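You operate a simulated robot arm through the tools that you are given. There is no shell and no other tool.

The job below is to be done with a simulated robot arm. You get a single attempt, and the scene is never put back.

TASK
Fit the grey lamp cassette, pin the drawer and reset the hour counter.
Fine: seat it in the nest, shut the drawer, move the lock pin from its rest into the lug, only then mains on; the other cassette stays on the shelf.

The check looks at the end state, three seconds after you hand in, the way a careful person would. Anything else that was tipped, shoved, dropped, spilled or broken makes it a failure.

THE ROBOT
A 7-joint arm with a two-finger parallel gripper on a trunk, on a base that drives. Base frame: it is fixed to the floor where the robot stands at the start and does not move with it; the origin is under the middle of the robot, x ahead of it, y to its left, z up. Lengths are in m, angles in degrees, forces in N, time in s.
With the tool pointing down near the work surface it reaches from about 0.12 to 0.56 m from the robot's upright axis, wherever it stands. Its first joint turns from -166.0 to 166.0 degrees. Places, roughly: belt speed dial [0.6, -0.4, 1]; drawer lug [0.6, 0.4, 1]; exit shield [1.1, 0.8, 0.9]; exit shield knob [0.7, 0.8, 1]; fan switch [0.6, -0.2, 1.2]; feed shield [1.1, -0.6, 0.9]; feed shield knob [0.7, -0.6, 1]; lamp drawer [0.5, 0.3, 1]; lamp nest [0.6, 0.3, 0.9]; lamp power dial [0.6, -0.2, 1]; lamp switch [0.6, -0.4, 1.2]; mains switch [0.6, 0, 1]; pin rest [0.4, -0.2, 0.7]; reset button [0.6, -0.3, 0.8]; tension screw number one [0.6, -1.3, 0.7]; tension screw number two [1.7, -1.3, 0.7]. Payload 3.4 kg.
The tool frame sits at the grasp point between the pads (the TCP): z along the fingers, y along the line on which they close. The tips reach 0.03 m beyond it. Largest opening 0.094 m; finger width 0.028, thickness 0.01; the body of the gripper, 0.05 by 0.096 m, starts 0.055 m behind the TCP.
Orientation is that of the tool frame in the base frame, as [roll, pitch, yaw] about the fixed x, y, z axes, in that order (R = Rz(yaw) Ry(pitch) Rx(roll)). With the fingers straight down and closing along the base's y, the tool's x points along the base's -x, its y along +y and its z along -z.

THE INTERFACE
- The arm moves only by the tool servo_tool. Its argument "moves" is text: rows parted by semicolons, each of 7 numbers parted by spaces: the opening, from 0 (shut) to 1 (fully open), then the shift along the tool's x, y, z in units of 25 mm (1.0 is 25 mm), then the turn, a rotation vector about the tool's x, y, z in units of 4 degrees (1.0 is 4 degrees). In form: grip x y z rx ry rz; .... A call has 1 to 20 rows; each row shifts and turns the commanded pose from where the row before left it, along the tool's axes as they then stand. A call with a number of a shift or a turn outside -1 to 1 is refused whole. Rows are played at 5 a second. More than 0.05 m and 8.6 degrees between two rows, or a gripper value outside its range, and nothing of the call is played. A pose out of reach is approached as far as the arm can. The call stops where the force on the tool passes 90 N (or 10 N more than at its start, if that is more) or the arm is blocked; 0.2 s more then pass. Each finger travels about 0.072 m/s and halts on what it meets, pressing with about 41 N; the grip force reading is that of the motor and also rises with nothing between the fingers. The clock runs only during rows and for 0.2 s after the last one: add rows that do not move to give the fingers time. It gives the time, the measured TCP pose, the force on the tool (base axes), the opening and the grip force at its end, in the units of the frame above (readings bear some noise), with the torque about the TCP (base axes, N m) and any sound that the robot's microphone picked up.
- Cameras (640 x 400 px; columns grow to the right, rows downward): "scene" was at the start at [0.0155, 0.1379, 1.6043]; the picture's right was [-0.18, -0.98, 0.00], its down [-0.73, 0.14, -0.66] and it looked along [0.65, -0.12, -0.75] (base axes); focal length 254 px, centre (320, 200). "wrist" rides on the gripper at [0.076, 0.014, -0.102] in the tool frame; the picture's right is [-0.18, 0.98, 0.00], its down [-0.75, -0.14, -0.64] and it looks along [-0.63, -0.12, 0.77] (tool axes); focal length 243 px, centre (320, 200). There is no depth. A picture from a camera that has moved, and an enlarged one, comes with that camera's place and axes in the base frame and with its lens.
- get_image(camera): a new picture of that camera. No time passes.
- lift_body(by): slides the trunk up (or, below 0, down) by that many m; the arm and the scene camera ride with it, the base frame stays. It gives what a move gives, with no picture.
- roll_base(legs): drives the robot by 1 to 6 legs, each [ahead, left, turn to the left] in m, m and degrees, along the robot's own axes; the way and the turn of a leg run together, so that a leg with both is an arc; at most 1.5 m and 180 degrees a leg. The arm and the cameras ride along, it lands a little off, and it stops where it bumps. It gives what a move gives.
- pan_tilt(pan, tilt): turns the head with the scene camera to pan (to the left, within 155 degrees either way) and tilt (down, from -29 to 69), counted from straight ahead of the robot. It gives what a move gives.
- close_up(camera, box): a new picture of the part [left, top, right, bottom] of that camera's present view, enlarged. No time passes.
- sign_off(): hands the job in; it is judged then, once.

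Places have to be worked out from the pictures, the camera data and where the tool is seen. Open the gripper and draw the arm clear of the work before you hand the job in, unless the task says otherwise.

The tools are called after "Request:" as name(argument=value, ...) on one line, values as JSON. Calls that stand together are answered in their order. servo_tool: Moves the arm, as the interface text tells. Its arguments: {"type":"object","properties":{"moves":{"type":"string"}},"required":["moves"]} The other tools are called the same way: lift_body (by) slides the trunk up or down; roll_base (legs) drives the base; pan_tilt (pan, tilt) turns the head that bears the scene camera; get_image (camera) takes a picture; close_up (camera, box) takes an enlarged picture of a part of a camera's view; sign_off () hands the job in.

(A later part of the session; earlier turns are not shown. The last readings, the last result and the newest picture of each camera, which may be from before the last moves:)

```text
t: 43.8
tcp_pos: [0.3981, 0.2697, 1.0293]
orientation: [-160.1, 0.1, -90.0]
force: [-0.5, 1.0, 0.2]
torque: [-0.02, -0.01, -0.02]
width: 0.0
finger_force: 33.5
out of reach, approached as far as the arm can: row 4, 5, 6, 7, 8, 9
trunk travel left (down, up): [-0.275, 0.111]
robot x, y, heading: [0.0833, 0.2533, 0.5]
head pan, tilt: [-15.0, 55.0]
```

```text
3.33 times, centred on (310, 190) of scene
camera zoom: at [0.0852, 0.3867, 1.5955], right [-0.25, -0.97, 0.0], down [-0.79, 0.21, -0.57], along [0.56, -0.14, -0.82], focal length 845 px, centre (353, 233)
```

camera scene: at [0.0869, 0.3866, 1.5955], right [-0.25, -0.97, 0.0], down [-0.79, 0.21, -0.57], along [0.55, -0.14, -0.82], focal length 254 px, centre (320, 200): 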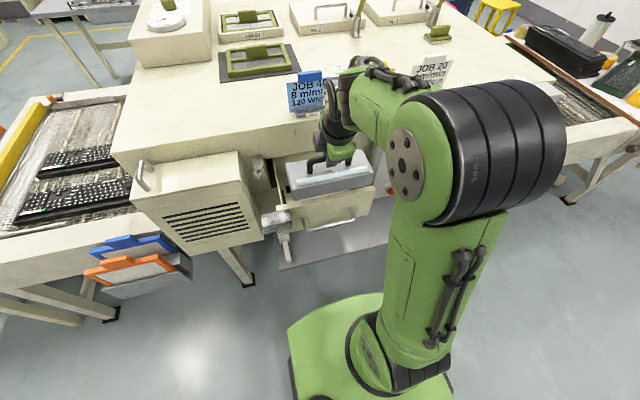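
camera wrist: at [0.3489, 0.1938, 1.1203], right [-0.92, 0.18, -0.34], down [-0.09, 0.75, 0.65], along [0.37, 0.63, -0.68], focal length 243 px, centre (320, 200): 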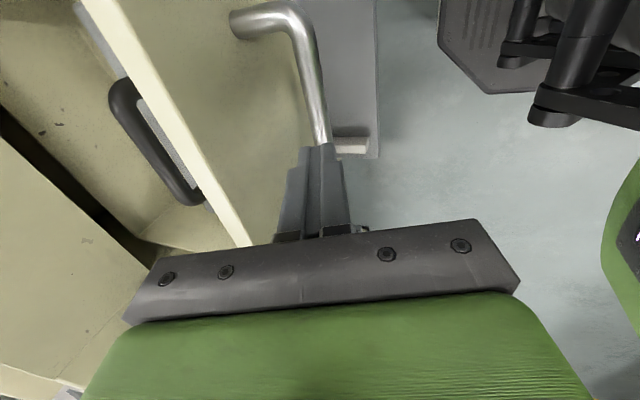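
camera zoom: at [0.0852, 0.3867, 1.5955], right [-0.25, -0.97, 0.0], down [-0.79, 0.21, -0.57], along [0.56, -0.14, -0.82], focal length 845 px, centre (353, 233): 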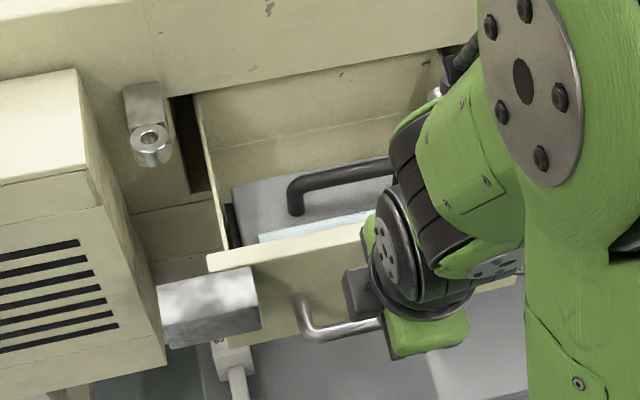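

That pose was too close to the robot for the arm (out of reach) and the fingers stopped above the bar. I'll back the base off 0.12 m for reaching room, which moves the tool away from the handle.

Request:
roll_base(legs=[[-0.12, 0, 0]])

Request:
servo_tool(moves="0 0 0 0 0 0 0;0 0 0 0 0 0 0")

Request:
get_image(camera="wrist")

```text
t: 45.1
tcp_pos: [0.2778, 0.269, 1.0283]
orientation: [-160.0, 0.2, -90.0]
force: [-0.8, -0.2, -0.3]
torque: [-0.01, 0.0, 0.0]
width: 0.0
finger_force: 32.5
trunk travel left (down, up): [-0.275, 0.111]
robot x, y, heading: [-0.0417, 0.2558, 0.3]
head pan, tilt: [-15.0, 55.0]
```

```text
t: 45.7
tcp_pos: [0.2798, 0.269, 1.0294]
orientation: [-160.0, 0.1, -90.0]
force: [1.0, 0.4, -0.1]
torque: [-0.01, -0.01, -0.01]
width: 0.0002
finger_force: 33.5
trunk travel left (down, up): [-0.275, 0.111]
robot x, y, heading: [-0.0415, 0.2522, 0.1]
head pan, tilt: [-15.0, 55.0]
```

```text
taken
camera wrist: at [0.2292, 0.1926, 1.1204], right [-0.92, 0.19, -0.33], down [-0.09, 0.75, 0.65], along [0.37, 0.63, -0.68], focal length 243 px, centre (320, 200)
```

wrist: 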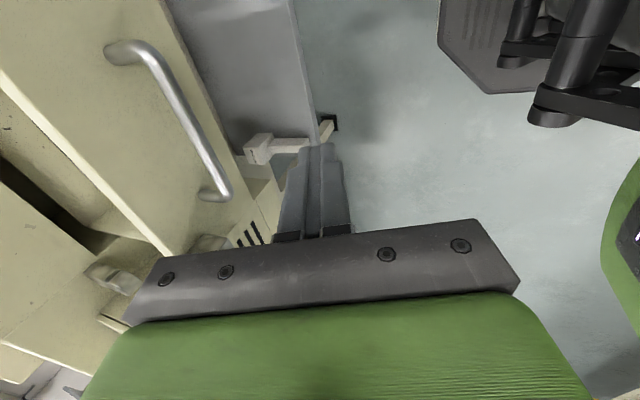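

I now have room. The bar triangulates to about (0.409, z 0.982). I'll approach to just short of it at z≈0.996.

Request:
servo_tool(moves="0 0 -0.733 0.618 0 0 0;0 0 -0.733 0.618 0 0 0;0 0 -0.733 0.618 0 0 0;0 0 -0.733 0.618 0 0 0;0 0 0 0 0 0 0")

Request:
get_image(camera="wrist")

```text
t: 46.9
tcp_pos: [0.3683, 0.2681, 0.9945]
orientation: [-160.1, 0.1, -90.0]
force: [-0.4, -1.0, 0.0]
torque: [0.03, 0.0, 0.03]
width: 0.0
finger_force: 33.0
trunk travel left (down, up): [-0.275, 0.111]
robot x, y, heading: [-0.0407, 0.251, 0.2]
head pan, tilt: [-15.0, 55.0]
```

```text
taken
camera wrist: at [0.319, 0.1909, 1.0867], right [-0.92, 0.19, -0.33], down [-0.09, 0.75, 0.65], along [0.37, 0.63, -0.68], focal length 243 px, centre (320, 200)
```

wrist: 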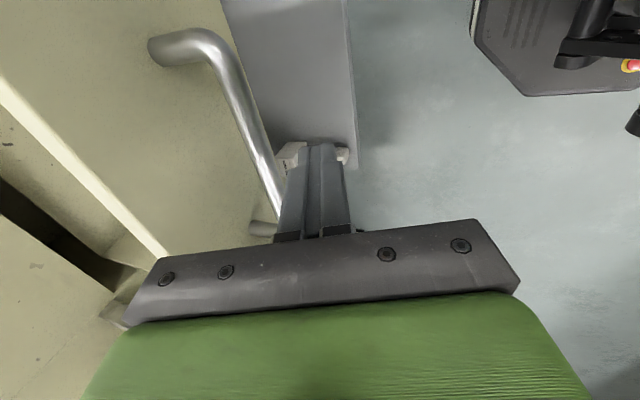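

The closed fingers are just in front of the bar. I'll push slowly in +x, 1 cm per row, and watch the force.

Request:
servo_tool(moves="0 0 -0.376 0.137 0 0 0;0 0 -0.376 0.137 0 0 0;0 0 -0.376 0.137 0 0 0;0 0 -0.376 0.137 0 0 0;0 0 -0.376 0.137 0 0 0;0 0 -0.376 0.137 0 0 0")

Request:
get_image(camera="wrist")

Request:
get_image(camera="scene")

```text
t: 48.3
tcp_pos: [0.4285, 0.2675, 0.9954]
orientation: [-160.0, 0.2, -90.0]
force: [-0.8, -0.5, -0.5]
torque: [-0.04, 0.04, 0.01]
width: 0.0
finger_force: 33.1
trunk travel left (down, up): [-0.275, 0.111]
robot x, y, heading: [-0.0406, 0.2485, 0.6]
head pan, tilt: [-15.0, 55.0]
```

```text
taken
camera wrist: at [0.3799, 0.1919, 1.0874], right [-0.92, 0.19, -0.34], down [-0.09, 0.75, 0.65], along [0.37, 0.63, -0.68], focal length 243 px, centre (320, 200)
```

wrist: 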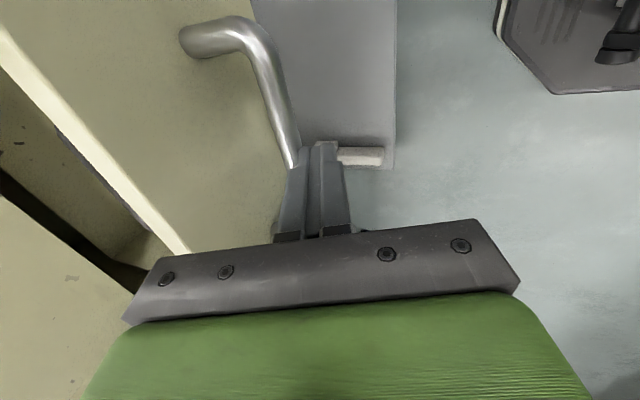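

```text
taken
camera scene: at [-0.0334, 0.3856, 1.5955], right [-0.25, -0.97, 0.0], down [-0.79, 0.21, -0.57], along [0.55, -0.15, -0.82], focal length 254 px, centre (320, 200)
```

scene: 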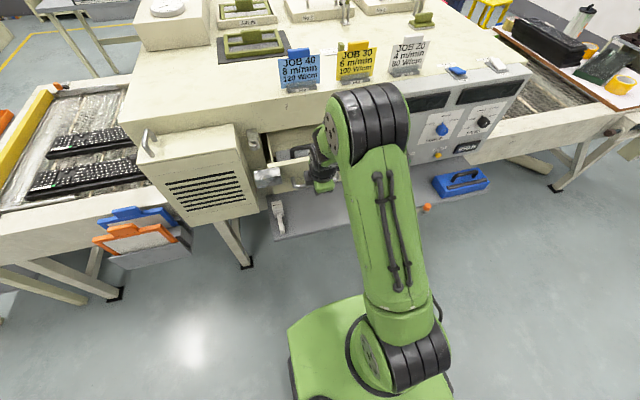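

The drawer slides easily at about 1 N. I'll keep pushing.

Request:
servo_tool(moves="0 0 -0.376 0.137 0 0 0;0 0 -0.376 0.137 0 0 0;0 0 -0.376 0.137 0 0 0;0 0 -0.376 0.137 0 0 0;0 0 -0.376 0.137 0 0 0;0 0 -0.376 0.137 0 0 0;0 0 -0.376 0.137 0 0 0;0 0 -0.376 0.137 0 0 0")

Request:
get_image(camera="wrist")

Request:
close_up(camera="scene", box=[230, 110, 370, 220])

```text
t: 50.1
tcp_pos: [0.5092, 0.2675, 0.9963]
orientation: [-160.0, 0.2, -90.1]
force: [0.8, 0.6, 0.5]
torque: [-0.01, 0.0, -0.01]
width: 0.0001
finger_force: 32.7
trunk travel left (down, up): [-0.275, 0.111]
robot x, y, heading: [-0.0415, 0.2497, 0.5]
head pan, tilt: [-15.0, 55.0]
```

```text
taken
camera wrist: at [0.4596, 0.1912, 1.0876], right [-0.92, 0.19, -0.34], down [-0.09, 0.75, 0.65], along [0.37, 0.63, -0.68], focal length 243 px, centre (320, 200)
```

wrist: 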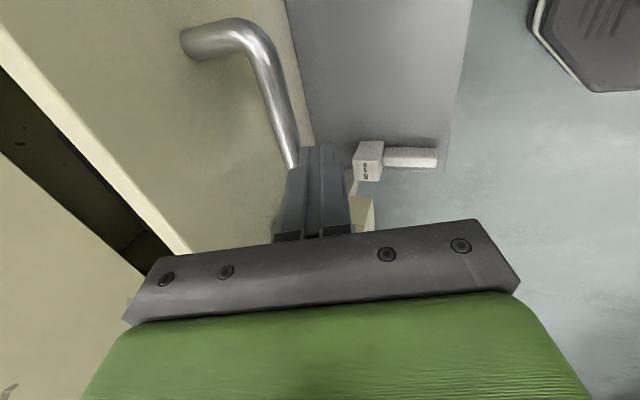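

```text
3.64 times, centred on (300, 165) of scene
camera zoom: at [-0.0334, 0.3858, 1.5955], right [-0.25, -0.97, 0.0], down [-0.79, 0.21, -0.57], along [0.55, -0.15, -0.82], focal length 922 px, centre (393, 327)
```

zoom: 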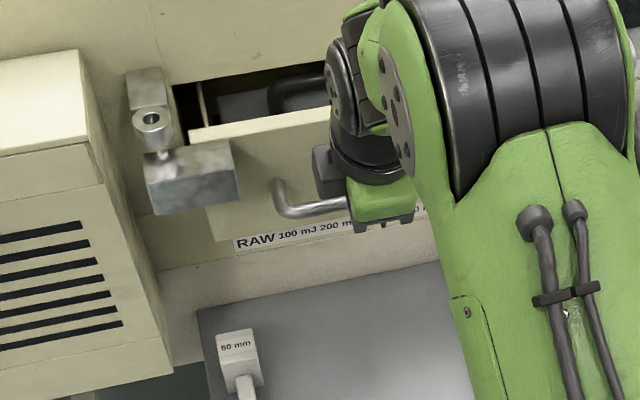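

About 4 cm remains. I'll continue with smaller rows near the end.

Request:
servo_tool(moves="0 0 -0.376 0.137 0 0 0;0 0 -0.376 0.137 0 0 0;0 0 -0.376 0.137 0 0 0;0 0 -0.188 0.068 0 0 0;0 0 -0.188 0.068 0 0 0;0 0 0 0 0 0 0")

Request:
close_up(camera="scene", box=[230, 110, 370, 220])

```text
t: 51.5
tcp_pos: [0.5502, 0.2698, 0.9952]
orientation: [-160.1, 0.2, -90.0]
force: [0.2, -0.4, 0.5]
torque: [-0.01, 0.02, 0.0]
width: 0.0
finger_force: 33.2
trunk travel left (down, up): [-0.275, 0.111]
robot x, y, heading: [-0.0401, 0.2521, 0.5]
head pan, tilt: [-15.0, 55.0]
```

```text
3.64 times, centred on (300, 165) of scene
camera zoom: at [-0.0339, 0.3859, 1.5955], right [-0.25, -0.97, 0.0], down [-0.79, 0.21, -0.57], along [0.55, -0.15, -0.82], focal length 922 px, centre (393, 327)
```

zoom: 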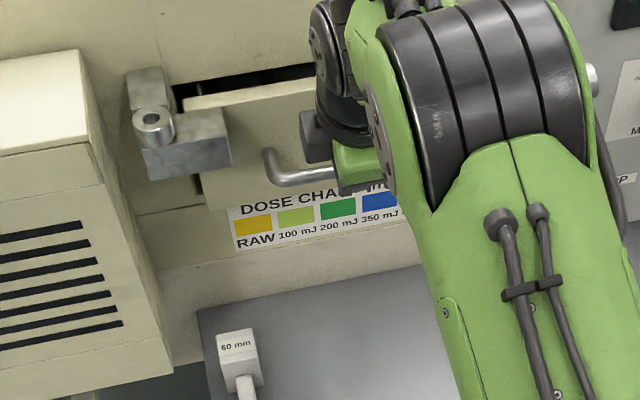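

It's nearly shut. Now in 4 mm rows until the resistance rises.

Request:
servo_tool(moves="0 0 -0.15 0.055 0 0 0;0 0 -0.15 0.055 0 0 0;0 0 -0.15 0.055 0 0 0;0 0 0 0 0 0 0")

Request:
close_up(camera="scene", box=[240, 115, 320, 180])

```text
t: 52.5
tcp_pos: [0.562, 0.2688, 0.9944]
orientation: [-160.0, 0.1, -90.2]
force: [0.2, 0.4, 0.1]
torque: [0.02, 0.0, -0.03]
width: 0.0002
finger_force: 32.6
trunk travel left (down, up): [-0.275, 0.111]
robot x, y, heading: [-0.0417, 0.2486, 0.4]
head pan, tilt: [-15.0, 55.0]
```

```text
6.15 times, centred on (280, 148) of scene
camera zoom: at [-0.0338, 0.3858, 1.5955], right [-0.25, -0.97, 0.0], down [-0.79, 0.21, -0.57], along [0.55, -0.15, -0.82], focal length 1560 px, centre (566, 523)
```

zoom: 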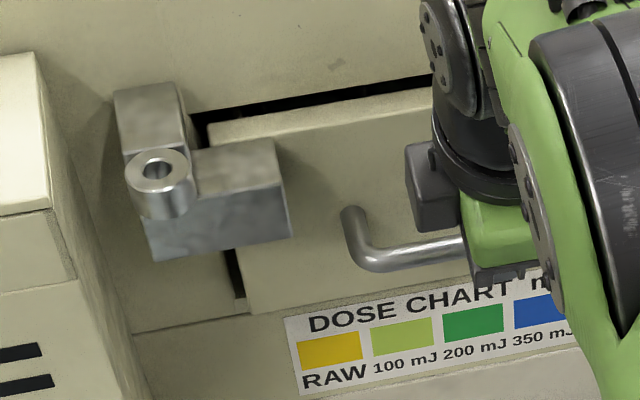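

There's still no resistance, so I'll continue in 4 mm rows.

Request:
servo_tool(moves="0 0 -0.15 0.055 0 0 0;0 0 -0.15 0.055 0 0 0;0 0 -0.15 0.055 0 0 0;0 0 0 0 0 0 0")

Request:
close_up(camera="scene", box=[240, 115, 320, 180])

Request:
get_image(camera="wrist")

```text
t: 53.5
tcp_pos: [0.5636, 0.2688, 0.9952]
orientation: [-160.9, 0.1, -90.1]
force: [-45.6, 1.0, -3.9]
torque: [-0.06, 1.15, 0.27]
width: 0.0
finger_force: 33.1
trunk travel left (down, up): [-0.275, 0.111]
robot x, y, heading: [-0.0411, 0.2541, 0.2]
head pan, tilt: [-15.0, 55.0]
```

```text
6.15 times, centred on (280, 148) of scene
camera zoom: at [-0.0431, 0.386, 1.5955], right [-0.25, -0.97, 0.0], down [-0.79, 0.21, -0.58], along [0.56, -0.15, -0.82], focal length 1560 px, centre (566, 523)
```

zoom: 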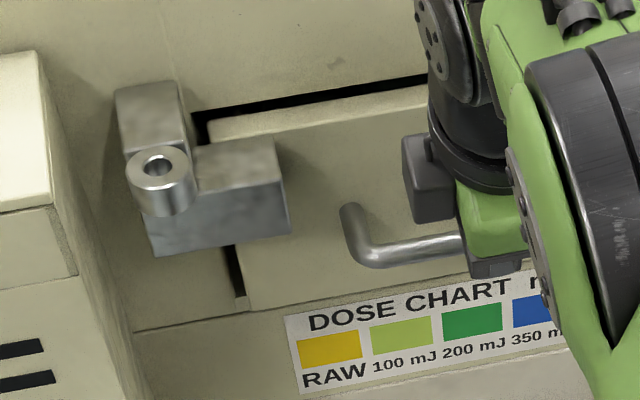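

```text
taken
camera wrist: at [0.5155, 0.1926, 1.0875], right [-0.93, 0.18, -0.32], down [-0.08, 0.75, 0.65], along [0.36, 0.63, -0.69], focal length 243 px, centre (320, 200)
```

wrist: 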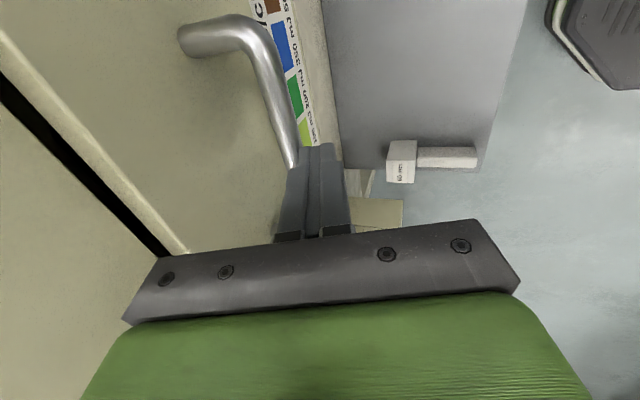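

At 45 N resistance the drawer is hard against its stop. I'll back the fingers off the handle and check that it stays shut.

Request:
servo_tool(moves="0 0 0.376 -0.137 0 0 0;0 0 0.376 -0.137 0 0 0;0 0 0.752 -0.274 0 0 0;0 0 0.752 -0.274 0 0 0;0 0 0.752 -0.274 0 0 0;0 0 0.752 -0.274 0 0 0;0 0 0 0 0 0 0")

Request:
close_up(camera="scene", box=[240, 115, 340, 185])

Request:
close_up(camera="scene", box=[248, 120, 284, 155])

Request:
get_image(camera="wrist")

```text
t: 55.1
tcp_pos: [0.4728, 0.2695, 0.9969]
orientation: [-160.1, 0.0, -90.0]
force: [-0.5, 0.2, -0.1]
torque: [0.03, -0.03, 0.03]
width: 0.0003
finger_force: 33.1
trunk travel left (down, up): [-0.275, 0.111]
robot x, y, heading: [-0.0407, 0.2521, 0.5]
head pan, tilt: [-15.0, 55.0]
```

```text
5.71 times, centred on (290, 150) of scene
camera zoom: at [-0.0334, 0.3858, 1.5955], right [-0.25, -0.97, 0.0], down [-0.79, 0.21, -0.57], along [0.55, -0.15, -0.82], focal length 1448 px, centre (491, 486)
```

zoom: 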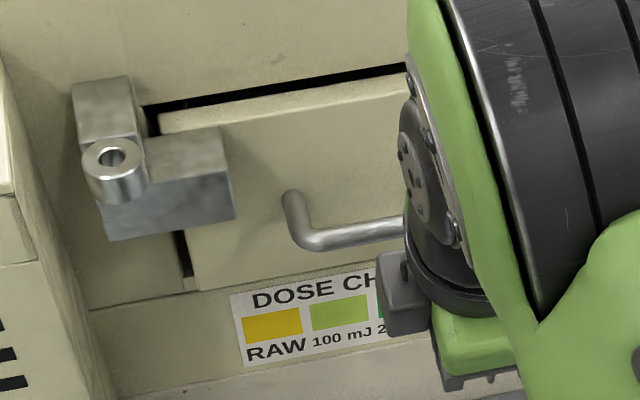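

```text
11.43 times, centred on (266, 138) of scene
camera zoom: at [-0.0334, 0.3858, 1.5955], right [-0.25, -0.97, 0.0], down [-0.79, 0.21, -0.57], along [0.55, -0.15, -0.82], focal length 2897 px, centre (937, 914)
```

zoom: 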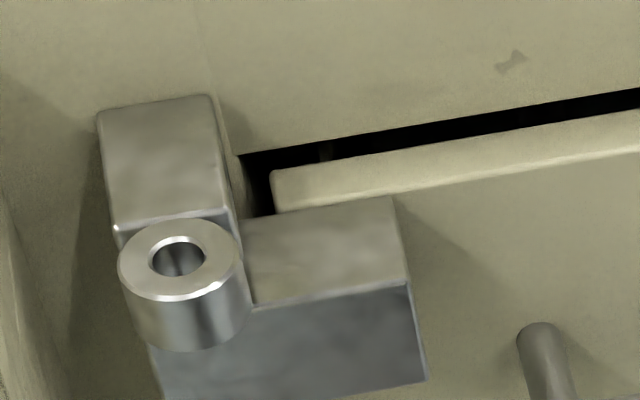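

```text
taken
camera wrist: at [0.4237, 0.1931, 1.0877], right [-0.92, 0.19, -0.33], down [-0.09, 0.75, 0.65], along [0.37, 0.63, -0.68], focal length 243 px, centre (320, 200)
```

wrist: 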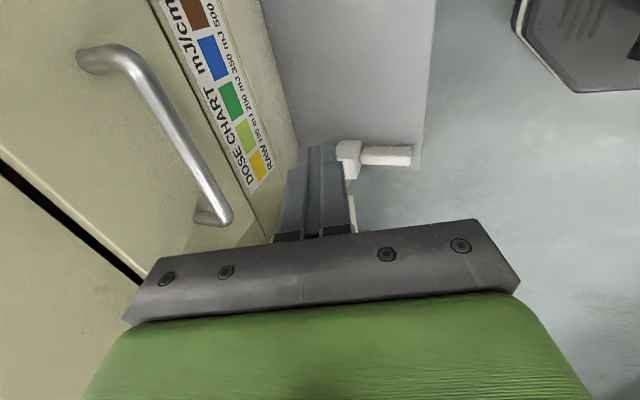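

The drawer is shut and stays shut: the block's front face is at x≈0.590, just behind the pin axis at x≈0.576, y≈0.432. Next I'll straighten the tool and turn it back so the fingers close along y for the pin, rising clear at the same time.

Request:
servo_tool(moves="0 0 0.5 -0.5 -1 0 0;0 0 0.5 -0.5 -1 0 0;0 0 0.5 -0.5 -1 0 0;0 0 0.5 -0.5 -1 0 0;0 0 0.5 -0.5 -1 0 0;0.6 0 0 -0.4 0 0 1;0.6 0 0 -0.4 0 0 1;0.6 0 0 -0.4 0 0 1;0.6 0 0 -0.4 0 0 1;0.6 0 0 -0.4 0 0 1;0.6 0 0 -0.4 0 0 1;0.6 0 0 0 0 0 1;0.6 0 0 0 0 0 1;0.6 0 0 0 0 0 1;0.6 0 0 0 0 0 1;0.6 0 0 0 0 0 1;0.6 0 0 0 0 0 1;0.6 0 0 0 0 0 1;0.6 0 0 0 0 0 1;0.6 0 0 0 0 0 1")

Request:
servo_tool(moves="0.6 0 0 0 0 0 1;0.6 0 0 0 0 0 1;0.6 0 0 0 0 0 1;0.6 0 0 0 0 0 1;0.6 0 0 0 0 0 1;0.6 0 0 0 0 0 1;0.6 0 0 0 0 0 1;0.6 0 0 0 0 0 0.5")

Request:
get_image(camera="scene")

```text
t: 59.3
tcp_pos: [0.4, 0.2684, 1.1023]
orientation: [179.9, 0.0, -150.1]
force: [0.4, 0.6, 0.2]
torque: [-0.03, 0.0, -0.03]
width: 0.0562
finger_force: 0.1
trunk travel left (down, up): [-0.275, 0.111]
robot x, y, heading: [-0.0391, 0.2549, -0.1]
head pan, tilt: [-15.0, 55.0]
```

```text
t: 61.1
tcp_pos: [0.3991, 0.2677, 1.1045]
orientation: [179.9, 0.0, 179.9]
force: [-0.2, -0.2, 0.0]
torque: [0.0, 0.01, 0.01]
width: 0.0564
finger_force: 0.0
trunk travel left (down, up): [-0.275, 0.111]
robot x, y, heading: [-0.043, 0.2514, 0.2]
head pan, tilt: [-15.0, 55.0]
```

```text
taken
camera scene: at [-0.0337, 0.3858, 1.5955], right [-0.25, -0.97, 0.0], down [-0.79, 0.21, -0.57], along [0.55, -0.15, -0.82], focal length 254 px, centre (320, 200)
```

scene: 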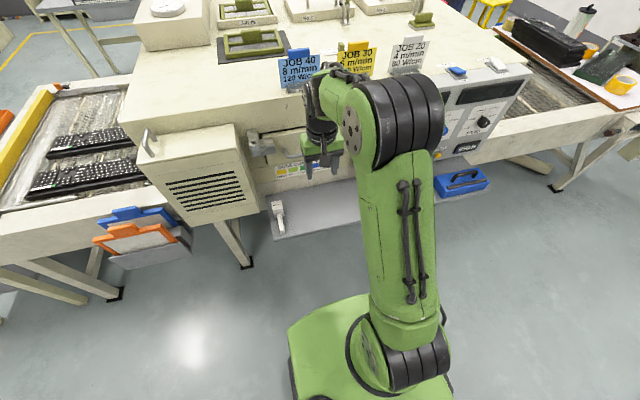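

The tool is straight down with yaw 180. Driving right 0.36 m so the pin rest is in front of the arm.

Request:
roll_base(legs=[[0, -0.36, 0]])

Request:
pan_tilt(pan=-20, tilt=55)

Request:
get_image(camera="scene")

Request:
get_image(camera="wrist")

```text
t: 63.4
tcp_pos: [0.3996, -0.0957, 1.1044]
orientation: [179.8, 0.0, 179.7]
force: [0.0, -0.3, -0.3]
torque: [0.02, 0.01, 0.01]
width: 0.0564
finger_force: 0.2
trunk travel left (down, up): [-0.275, 0.111]
robot x, y, heading: [-0.0373, -0.1092, -0.0]
head pan, tilt: [-15.0, 55.0]
```

```text
t: 64.0
tcp_pos: [0.3996, -0.097, 1.1039]
orientation: [179.9, -0.1, 179.7]
force: [0.1, 0.6, 0.2]
torque: [-0.02, 0.0, -0.01]
width: 0.0563
finger_force: 0.1
trunk travel left (down, up): [-0.275, 0.111]
robot x, y, heading: [-0.0393, -0.1082, -0.4]
head pan, tilt: [-20.0, 55.0]
```

```text
taken
camera scene: at [-0.034, 0.0187, 1.5955], right [-0.34, -0.94, 0.0], down [-0.77, 0.28, -0.57], along [0.54, -0.2, -0.82], focal length 254 px, centre (320, 200)
```

scene: 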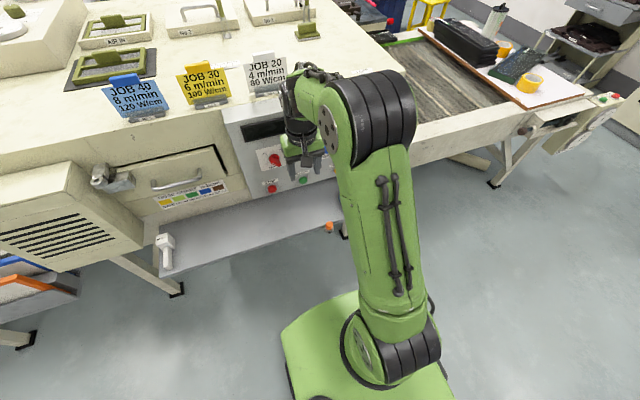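

```text
taken
camera wrist: at [0.3227, -0.0817, 1.2068], right [0.19, 0.98, 0.0], down [0.75, -0.15, 0.64], along [0.63, -0.12, -0.77], focal length 243 px, centre (320, 200)
```

wrist: 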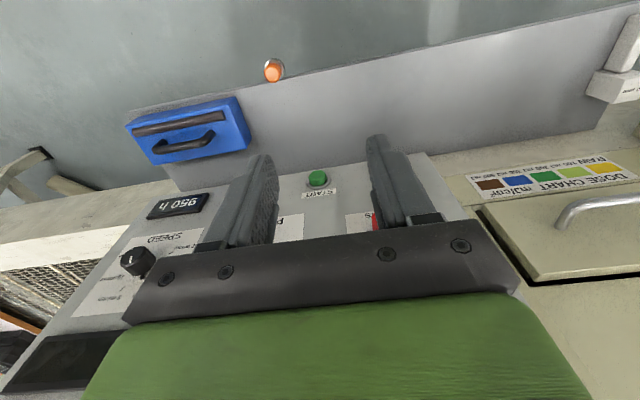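

The pin is in the wrist view, so I'll zoom in to measure it.

Request:
close_up(camera="wrist", box=[248, 50, 298, 90])

Request:
close_up(camera="scene", box=[310, 210, 350, 245])

```text
10.00 times, centred on (273, 70) of wrist
camera zoom: at [0.3227, -0.0817, 1.2068], right [0.19, 0.98, 0.0], down [0.75, -0.15, 0.64], along [0.63, -0.12, -0.77], focal length 2426 px, centre (790, 1500)
```

zoom: 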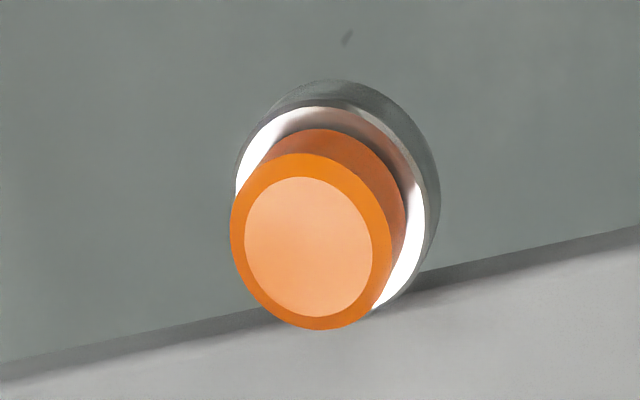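

```text
11.43 times, centred on (330, 228) of scene
camera zoom: at [-0.034, 0.0187, 1.5955], right [-0.34, -0.94, 0.0], down [-0.77, 0.28, -0.57], along [0.54, -0.2, -0.82], focal length 2897 px, centre (206, -114)
```

zoom: 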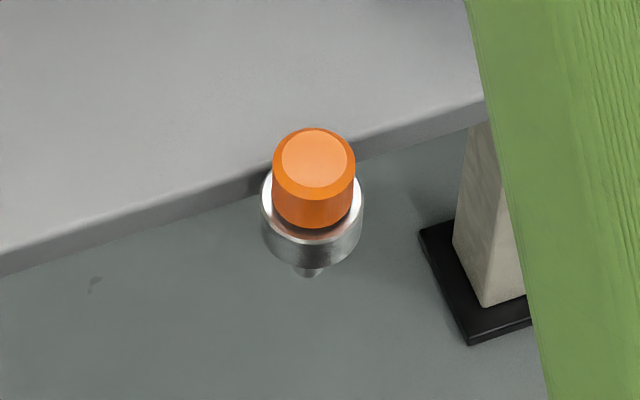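

The pin knob top comes out at about (0.407, −0.182, 0.75), 28 mm in diameter. I'll move above it to z≈0.85.

Request:
servo_tool(moves="0.6 -0.025 -0.285 0.847 0 0 0;0.6 -0.025 -0.285 0.847 0 0 0;0.6 -0.025 -0.285 0.847 0 0 0;0.6 -0.025 -0.285 0.847 0 0 0;0.6 -0.025 -0.285 0.847 0 0 0;0.6 -0.025 -0.285 0.847 0 0 0;0.6 -0.025 -0.285 0.847 0 0 0;0.6 -0.025 -0.285 0.847 0 0 0;0.6 -0.025 -0.285 0.847 0 0 0;0.6 -0.025 -0.285 0.847 0 0 0;0.6 -0.025 -0.285 0.847 0 0 0;0.6 -0.025 -0.285 0.847 0 0 0")

Request:
get_image(camera="wrist")

Request:
close_up(camera="scene", box=[290, 170, 390, 260])

```text
t: 66.6
tcp_pos: [0.4062, -0.1824, 0.8483]
orientation: [179.9, 0.0, 179.6]
force: [0.3, -0.4, -0.7]
torque: [0.0, 0.01, -0.01]
width: 0.0564
finger_force: 0.1
trunk travel left (down, up): [-0.275, 0.111]
robot x, y, heading: [-0.0377, -0.1129, -0.2]
head pan, tilt: [-20.0, 55.0]
```

```text
taken
camera wrist: at [0.3291, -0.1679, 0.9511], right [0.19, 0.98, 0.0], down [0.75, -0.15, 0.64], along [0.63, -0.12, -0.77], focal length 243 px, centre (320, 200)
```

wrist: 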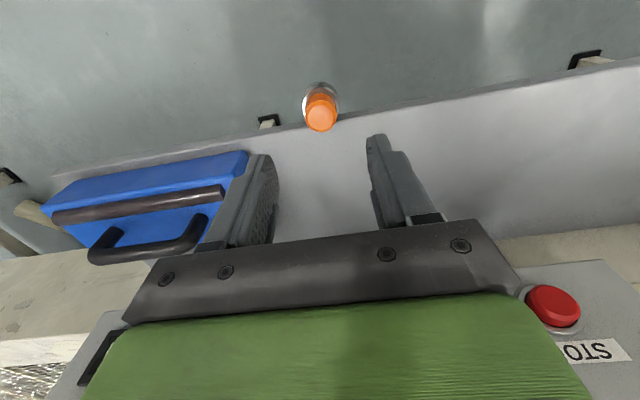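

```text
4.44 times, centred on (340, 215) of scene
camera zoom: at [-0.0335, 0.0182, 1.5955], right [-0.34, -0.94, 0.0], down [-0.77, 0.28, -0.57], along [0.54, -0.2, -0.82], focal length 1127 px, centre (231, 133)
```

zoom: 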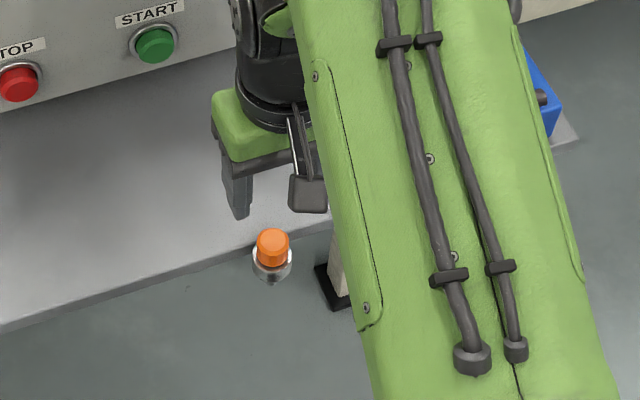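

The knob is almost centred in the gripper plane. A tight zoom will give the exact offset, and I'll check the spacing to the blue cassette.

Request:
close_up(camera="wrist", box=[280, 70, 360, 150])

```text
5.00 times, centred on (320, 110) of wrist
camera zoom: at [0.3291, -0.1679, 0.9511], right [0.19, 0.98, 0.0], down [0.75, -0.15, 0.64], along [0.63, -0.12, -0.77], focal length 1213 px, centre (320, 650)
```

zoom: 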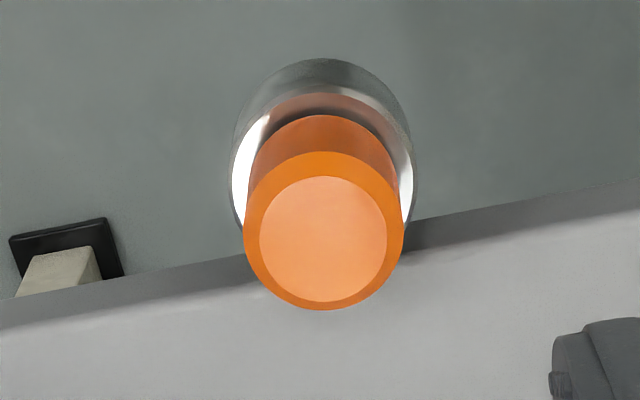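

The knob top is at z≈0.750 and centred on the tool axis to within a millimetre, with its base about 18 mm lower. I'll descend so the tips stop at about z 0.733, just above the bushing.

Request:
servo_tool(moves="0.6 0 0 0.85 0 0 0;0.6 0 0 0.85 0 0 0;0.6 0 0 0.85 0 0 0;0.6 0 0 0.85 0 0 0;0.6 0 0 0 0 0 0")

Request:
get_image(camera="wrist")

Request:
close_up(camera="scene", box=[300, 195, 370, 250])

```text
t: 67.8
tcp_pos: [0.4055, -0.1802, 0.7645]
orientation: [179.9, 0.0, 179.7]
force: [0.2, -0.7, 0.1]
torque: [0.0, -0.01, 0.0]
width: 0.0561
finger_force: 0.0
trunk travel left (down, up): [-0.275, 0.111]
robot x, y, heading: [-0.0403, -0.1082, -0.2]
head pan, tilt: [-20.0, 55.0]
```

```text
taken
camera wrist: at [0.3286, -0.1655, 0.8673], right [0.19, 0.98, 0.0], down [0.75, -0.15, 0.64], along [0.63, -0.12, -0.77], focal length 243 px, centre (320, 200)
```

wrist: 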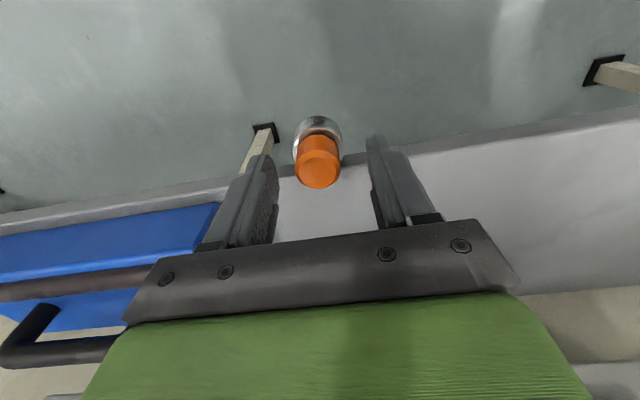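

```text
7.27 times, centred on (335, 222) of scene
camera zoom: at [-0.0342, 0.0185, 1.5955], right [-0.34, -0.94, 0.0], down [-0.77, 0.28, -0.57], along [0.54, -0.2, -0.82], focal length 1844 px, centre (211, 36)
```

zoom: 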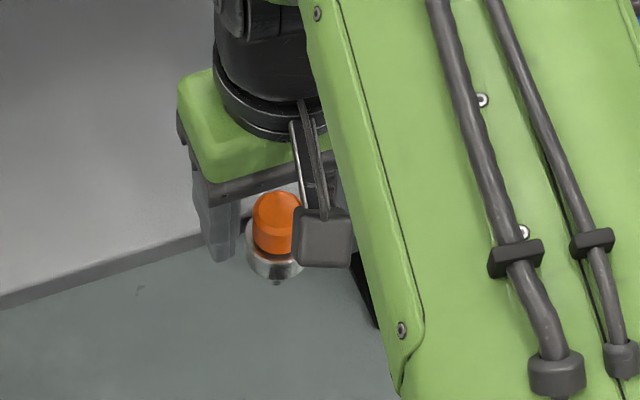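

The knob is between the fingers as predicted. I'll close on it.

Request:
servo_tool(moves="0.3 0 0 0 0 0 0;0 0 0 0 0 0 0;0 0 0 0 0 0 0;0 0 0 0 0 0 0")

Request:
close_up(camera="wrist", box=[240, 80, 400, 240])

```text
t: 68.8
tcp_pos: [0.4062, -0.1805, 0.7648]
orientation: [179.9, -0.1, 179.5]
force: [-0.1, -1.1, -0.3]
torque: [-0.02, -0.01, 0.02]
width: 0.0262
finger_force: 40.4
trunk travel left (down, up): [-0.275, 0.111]
robot x, y, heading: [-0.039, -0.1127, -0.4]
head pan, tilt: [-20.0, 55.0]
```

```text
2.50 times, centred on (320, 160) of wrist
camera zoom: at [0.3287, -0.1656, 0.8675], right [0.19, 0.98, 0.0], down [0.75, -0.15, 0.64], along [0.63, -0.12, -0.77], focal length 606 px, centre (320, 300)
```

zoom: 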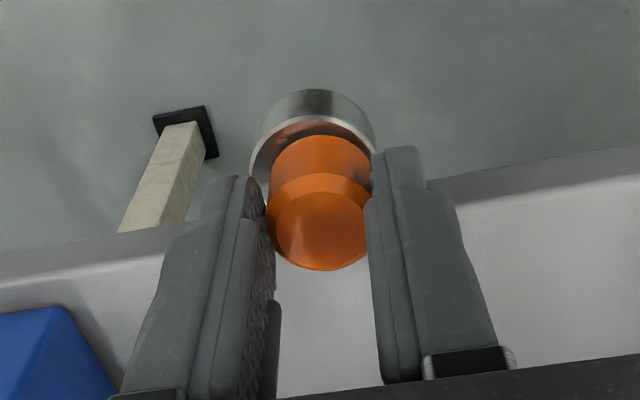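

It has the knob at 26 mm width. I'll lift straight up slowly and look at the shaft.

Request:
servo_tool(moves="0 0 0 -0.4 0 0 0;0 0 0 -0.4 0 0 0;0 0 0 -0.4 0 0 0;0 0 0 -0.4 0 0 0;0 0 0 -0.4 0 0 0;0 0 0 -0.4 0 0 0;0 0 0 0 0 0 0")

Request:
get_image(camera="wrist")

Request:
close_up(camera="scene", box=[300, 180, 370, 250])

```text
t: 70.4
tcp_pos: [0.4055, -0.1815, 0.8258]
orientation: [179.8, 0.0, 179.6]
force: [0.9, -0.7, -0.3]
torque: [0.02, 0.0, 0.02]
width: 0.0263
finger_force: 40.7
trunk travel left (down, up): [-0.275, 0.111]
robot x, y, heading: [-0.0352, -0.1089, -0.2]
head pan, tilt: [-20.0, 55.0]
```

```text
taken
camera wrist: at [0.3288, -0.1667, 0.9276], right [0.19, 0.98, 0.0], down [0.75, -0.15, 0.64], along [0.63, -0.12, -0.77], focal length 243 px, centre (320, 200)
```

wrist: 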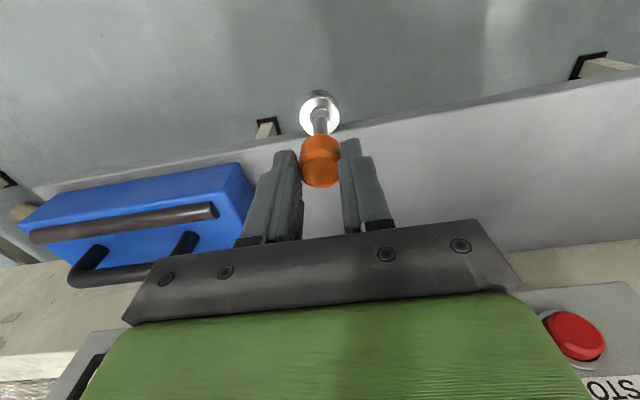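

```text
5.71 times, centred on (335, 215) of scene
camera zoom: at [-0.0338, 0.0184, 1.5955], right [-0.34, -0.94, 0.0], down [-0.77, 0.28, -0.57], along [0.54, -0.2, -0.82], focal length 1448 px, centre (234, 114)
```

zoom: 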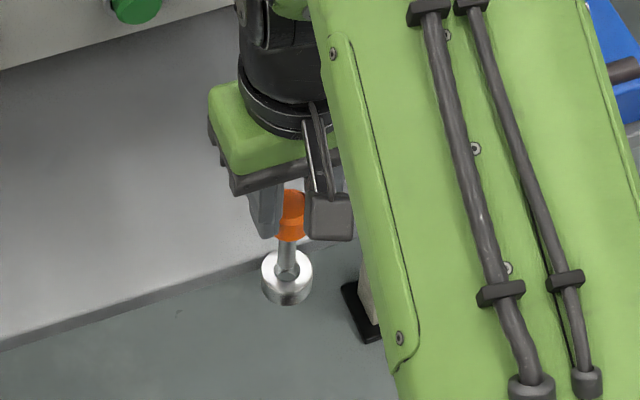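

The pin is coming out cleanly. I'll lift another 8 cm and zoom in to see the shaft length.

Request:
servo_tool(moves="0 0 0 -0.8 0 0 0;0 0 0 -0.8 0 0 0;0 0 0 -0.8 0 0 0;0 0 0 -0.8 0 0 0;0 0 0 0 0 0 0")

Request:
close_up(camera="wrist", box=[240, 60, 400, 240])

Request:
close_up(camera="scene", box=[300, 160, 370, 250])

```text
t: 71.6
tcp_pos: [0.4078, -0.1823, 0.9047]
orientation: [179.9, -0.1, 179.6]
force: [0.0, -0.3, -0.8]
torque: [-0.01, 0.0, -0.01]
width: 0.0264
finger_force: 41.2
trunk travel left (down, up): [-0.275, 0.111]
robot x, y, heading: [-0.0374, -0.1085, -0.2]
head pan, tilt: [-20.0, 55.0]
```

```text
2.22 times, centred on (320, 150) of wrist
camera zoom: at [0.3301, -0.1683, 1.0079], right [0.19, 0.98, 0.0], down [0.75, -0.15, 0.64], along [0.63, -0.12, -0.77], focal length 539 px, centre (320, 311)
```

zoom: 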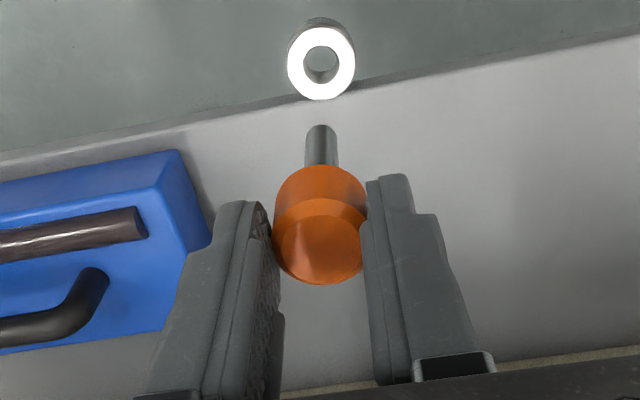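

```text
4.44 times, centred on (335, 205) of scene
camera zoom: at [-0.0337, 0.0184, 1.5955], right [-0.34, -0.94, 0.0], down [-0.77, 0.28, -0.57], along [0.54, -0.2, -0.82], focal length 1127 px, centre (253, 178)
```

zoom: 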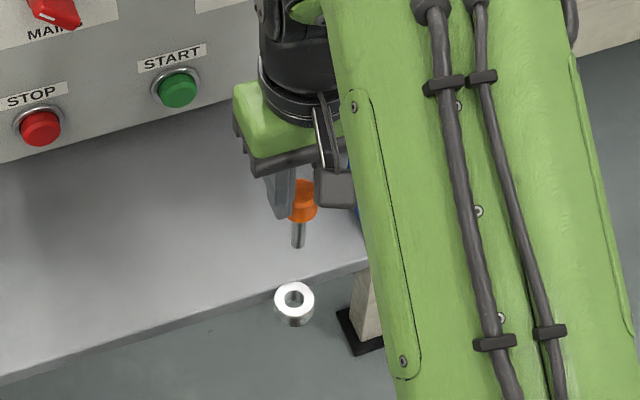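

The pin is free: the tip is about 95 mm beyond the TCP and the shaft is about 12 mm, against a hole of about 16–18 mm. I'll raise it to z≈1.2 before driving.

Request:
servo_tool(moves="0 0 0 -0.8 0 0 0;0 0 0 -0.8 0 0 0;0 0 0 -0.8 0 0 0;0 0 0 -0.8 0 0 0;0 0 0 -0.8 0 0 0;0 0 0 -0.8 0 0 0;0 0 0 -0.8 0 0 0;0 0 0 -0.8 0 0 0;0 0 0 -0.8 0 0 0;0 0 0 -0.8 0 0 0;0 0 0 -0.8 0 0 0;0 0 0 -0.8 0 0 0;0 0 0 -0.8 0 0 0;0 0 0 -0.8 0 0 0;0 0 0 -0.8 0 0 0")

Request:
roll_base(legs=[[0, 0.41, 0], [0.11, 0, 0]])

Request:
pan_tilt(pan=-5, tilt=50)

Request:
get_image(camera="scene")

Request:
get_image(camera="wrist")

```text
t: 74.8
tcp_pos: [0.4061, -0.1836, 1.2052]
orientation: [180.0, -0.2, 179.6]
force: [-0.1, 0.2, -1.5]
torque: [-0.01, -0.03, 0.01]
width: 0.0267
finger_force: 40.9
trunk travel left (down, up): [-0.275, 0.111]
robot x, y, heading: [-0.0364, -0.1131, 0.1]
head pan, tilt: [-20.0, 55.0]
```

```text
t: 78.2
tcp_pos: [0.5167, 0.2251, 1.205]
orientation: [179.8, 0.0, 179.5]
force: [0.5, 0.7, -0.5]
torque: [-0.01, 0.02, 0.0]
width: 0.0265
finger_force: 41.0
trunk travel left (down, up): [-0.275, 0.111]
robot x, y, heading: [0.0674, 0.2994, -0.4]
head pan, tilt: [-20.0, 55.0]
```

```text
t: 78.9
tcp_pos: [0.5166, 0.2254, 1.2048]
orientation: [179.9, -0.1, 179.5]
force: [-0.8, 0.3, -1.5]
torque: [-0.02, 0.03, 0.01]
width: 0.0267
finger_force: 40.9
trunk travel left (down, up): [-0.275, 0.111]
robot x, y, heading: [0.07, 0.2999, 0.1]
head pan, tilt: [-5.0, 50.0]
```

```text
taken
camera scene: at [0.0852, 0.4454, 1.602], right [-0.09, -1.0, 0.0], down [-0.76, 0.07, -0.64], along [0.64, -0.06, -0.77], focal length 254 px, centre (320, 200)
```

scene: 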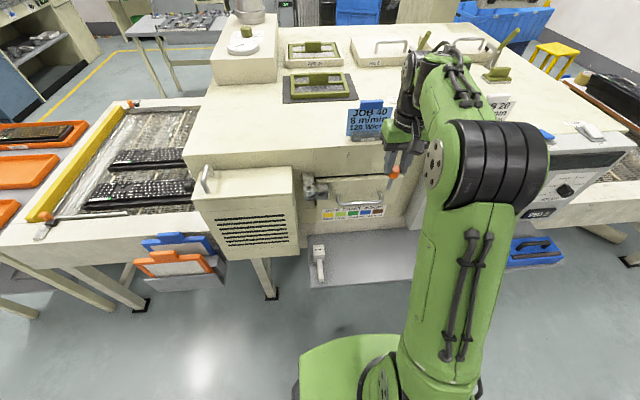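

```text
taken
camera wrist: at [0.4386, 0.2396, 1.3079], right [0.19, 0.98, 0.0], down [0.75, -0.15, 0.64], along [0.63, -0.12, -0.77], focal length 243 px, centre (320, 200)
```

wrist: 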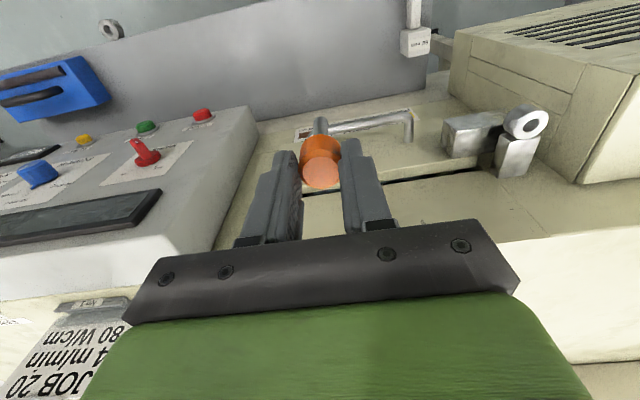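

I have a good view of the lug from both cameras. I'll move the pin towards a point just short of the ring at the same height, then measure.

Request:
servo_tool(moves="0 -0.217 0.95 0 0 0 0;0 -0.217 0.95 0 0 0 0;0 -0.217 0.95 0 0 0 0;0 -0.217 0.95 0 0 0 0;0 -0.217 0.95 0 0 0 0;0 -0.217 0.95 0 0 0 0;0 -0.217 0.95 0 0 0 0;0 -0.217 0.95 0 0 0 0;0 0 0 0 0 0 0")

Request:
get_image(camera="wrist")

Request:
close_up(camera="scene", box=[280, 120, 370, 220])

```text
t: 80.9
tcp_pos: [0.5608, 0.4154, 1.2068]
orientation: [179.9, -0.1, 179.4]
force: [-0.1, -0.3, -1.0]
torque: [0.02, 0.01, -0.02]
width: 0.0267
finger_force: 40.8
trunk travel left (down, up): [-0.275, 0.111]
robot x, y, heading: [0.0715, 0.3023, -0.3]
head pan, tilt: [-5.0, 50.0]
```

```text
taken
camera wrist: at [0.4824, 0.4298, 1.309], right [0.19, 0.98, 0.0], down [0.75, -0.15, 0.64], along [0.63, -0.12, -0.77], focal length 243 px, centre (320, 200)
```

wrist: 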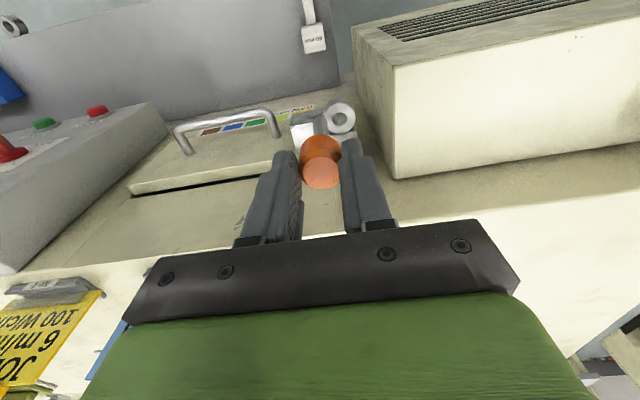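

```text
4.00 times, centred on (325, 170) of scene
camera zoom: at [0.0855, 0.445, 1.6021], right [-0.09, -1.0, 0.0], down [-0.76, 0.07, -0.64], along [0.64, -0.06, -0.77], focal length 1014 px, centre (300, 320)
```

zoom: 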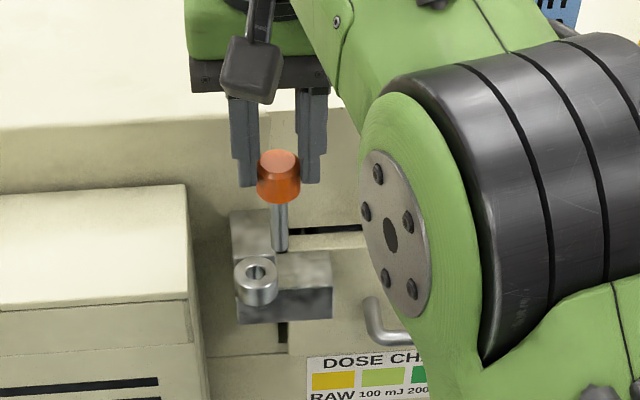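

Both the pin and the ring are visible. I'll zoom both cameras on the tip and the hole.

Request:
close_up(camera="scene", box=[295, 155, 335, 205])

Request:
close_up(camera="wrist", box=[290, 90, 370, 190])

```text
8.00 times, centred on (315, 180) of scene
camera zoom: at [0.0855, 0.445, 1.6021], right [-0.09, -1.0, 0.0], down [-0.76, 0.07, -0.64], along [0.64, -0.06, -0.77], focal length 2028 px, centre (360, 360)
```

zoom: 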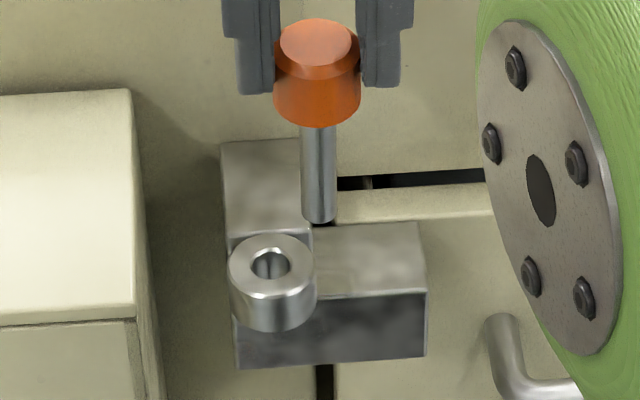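

```text
4.00 times, centred on (330, 140) of wrist
camera zoom: at [0.4824, 0.4298, 1.309], right [0.19, 0.98, 0.0], down [0.75, -0.15, 0.64], along [0.63, -0.12, -0.77], focal length 970 px, centre (280, 440)
```

zoom: 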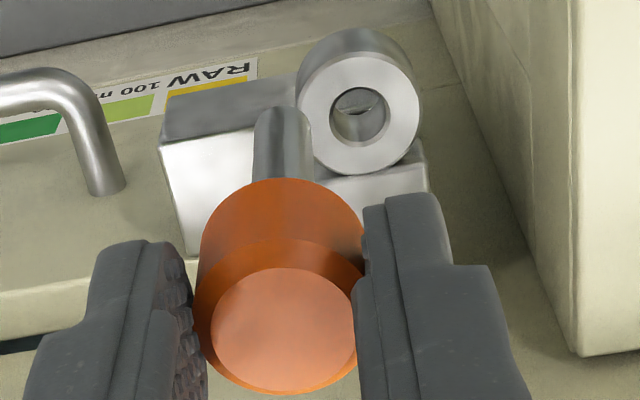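

The offsets from the tip to the hole agree between the cameras at about +17.5 mm in x and +16.5 mm in y. I'll shift by that, lower 25 mm so the tip stays above the ring, and re-measure.

Request:
servo_tool(moves="0 -0.7 0.66 0 0 0 0;0 0 0 0.5 0 0 0;0 0 0 0.5 0 0 0;0 0 0 0 0 0 0")

Request:
close_up(camera="scene", box=[295, 155, 335, 205])

Request:
close_up(camera="wrist", box=[280, 90, 360, 190])

```text
t: 81.9
tcp_pos: [0.5772, 0.4336, 1.1788]
orientation: [179.9, 0.0, 179.6]
force: [0.5, 0.2, 0.6]
torque: [0.0, 0.01, 0.02]
width: 0.0265
finger_force: 40.9
trunk travel left (down, up): [-0.275, 0.111]
robot x, y, heading: [0.0682, 0.2996, -0.1]
head pan, tilt: [-5.0, 50.0]
```

```text
8.00 times, centred on (315, 180) of scene
camera zoom: at [0.0854, 0.4453, 1.6021], right [-0.09, -1.0, 0.0], down [-0.76, 0.07, -0.64], along [0.64, -0.06, -0.77], focal length 2028 px, centre (360, 360)
```

zoom: 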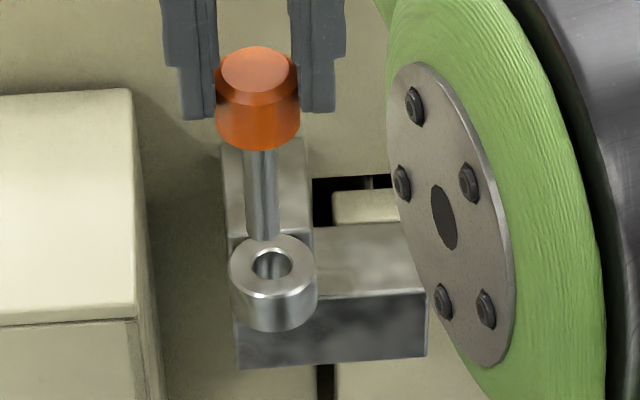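

```text
4.00 times, centred on (320, 140) of wrist
camera zoom: at [0.5004, 0.4488, 1.2832], right [0.19, 0.98, 0.0], down [0.75, -0.15, 0.64], along [0.63, -0.12, -0.77], focal length 970 px, centre (320, 440)
```

zoom: 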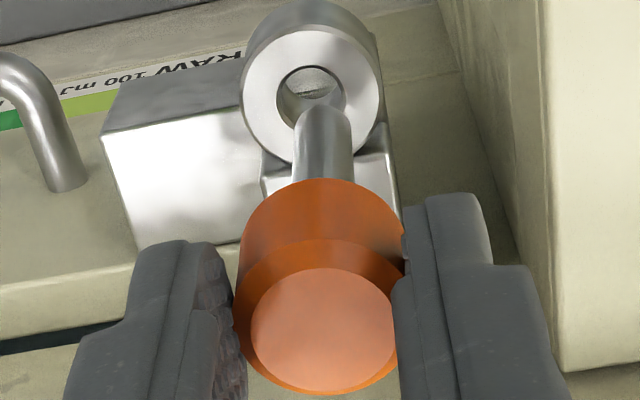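

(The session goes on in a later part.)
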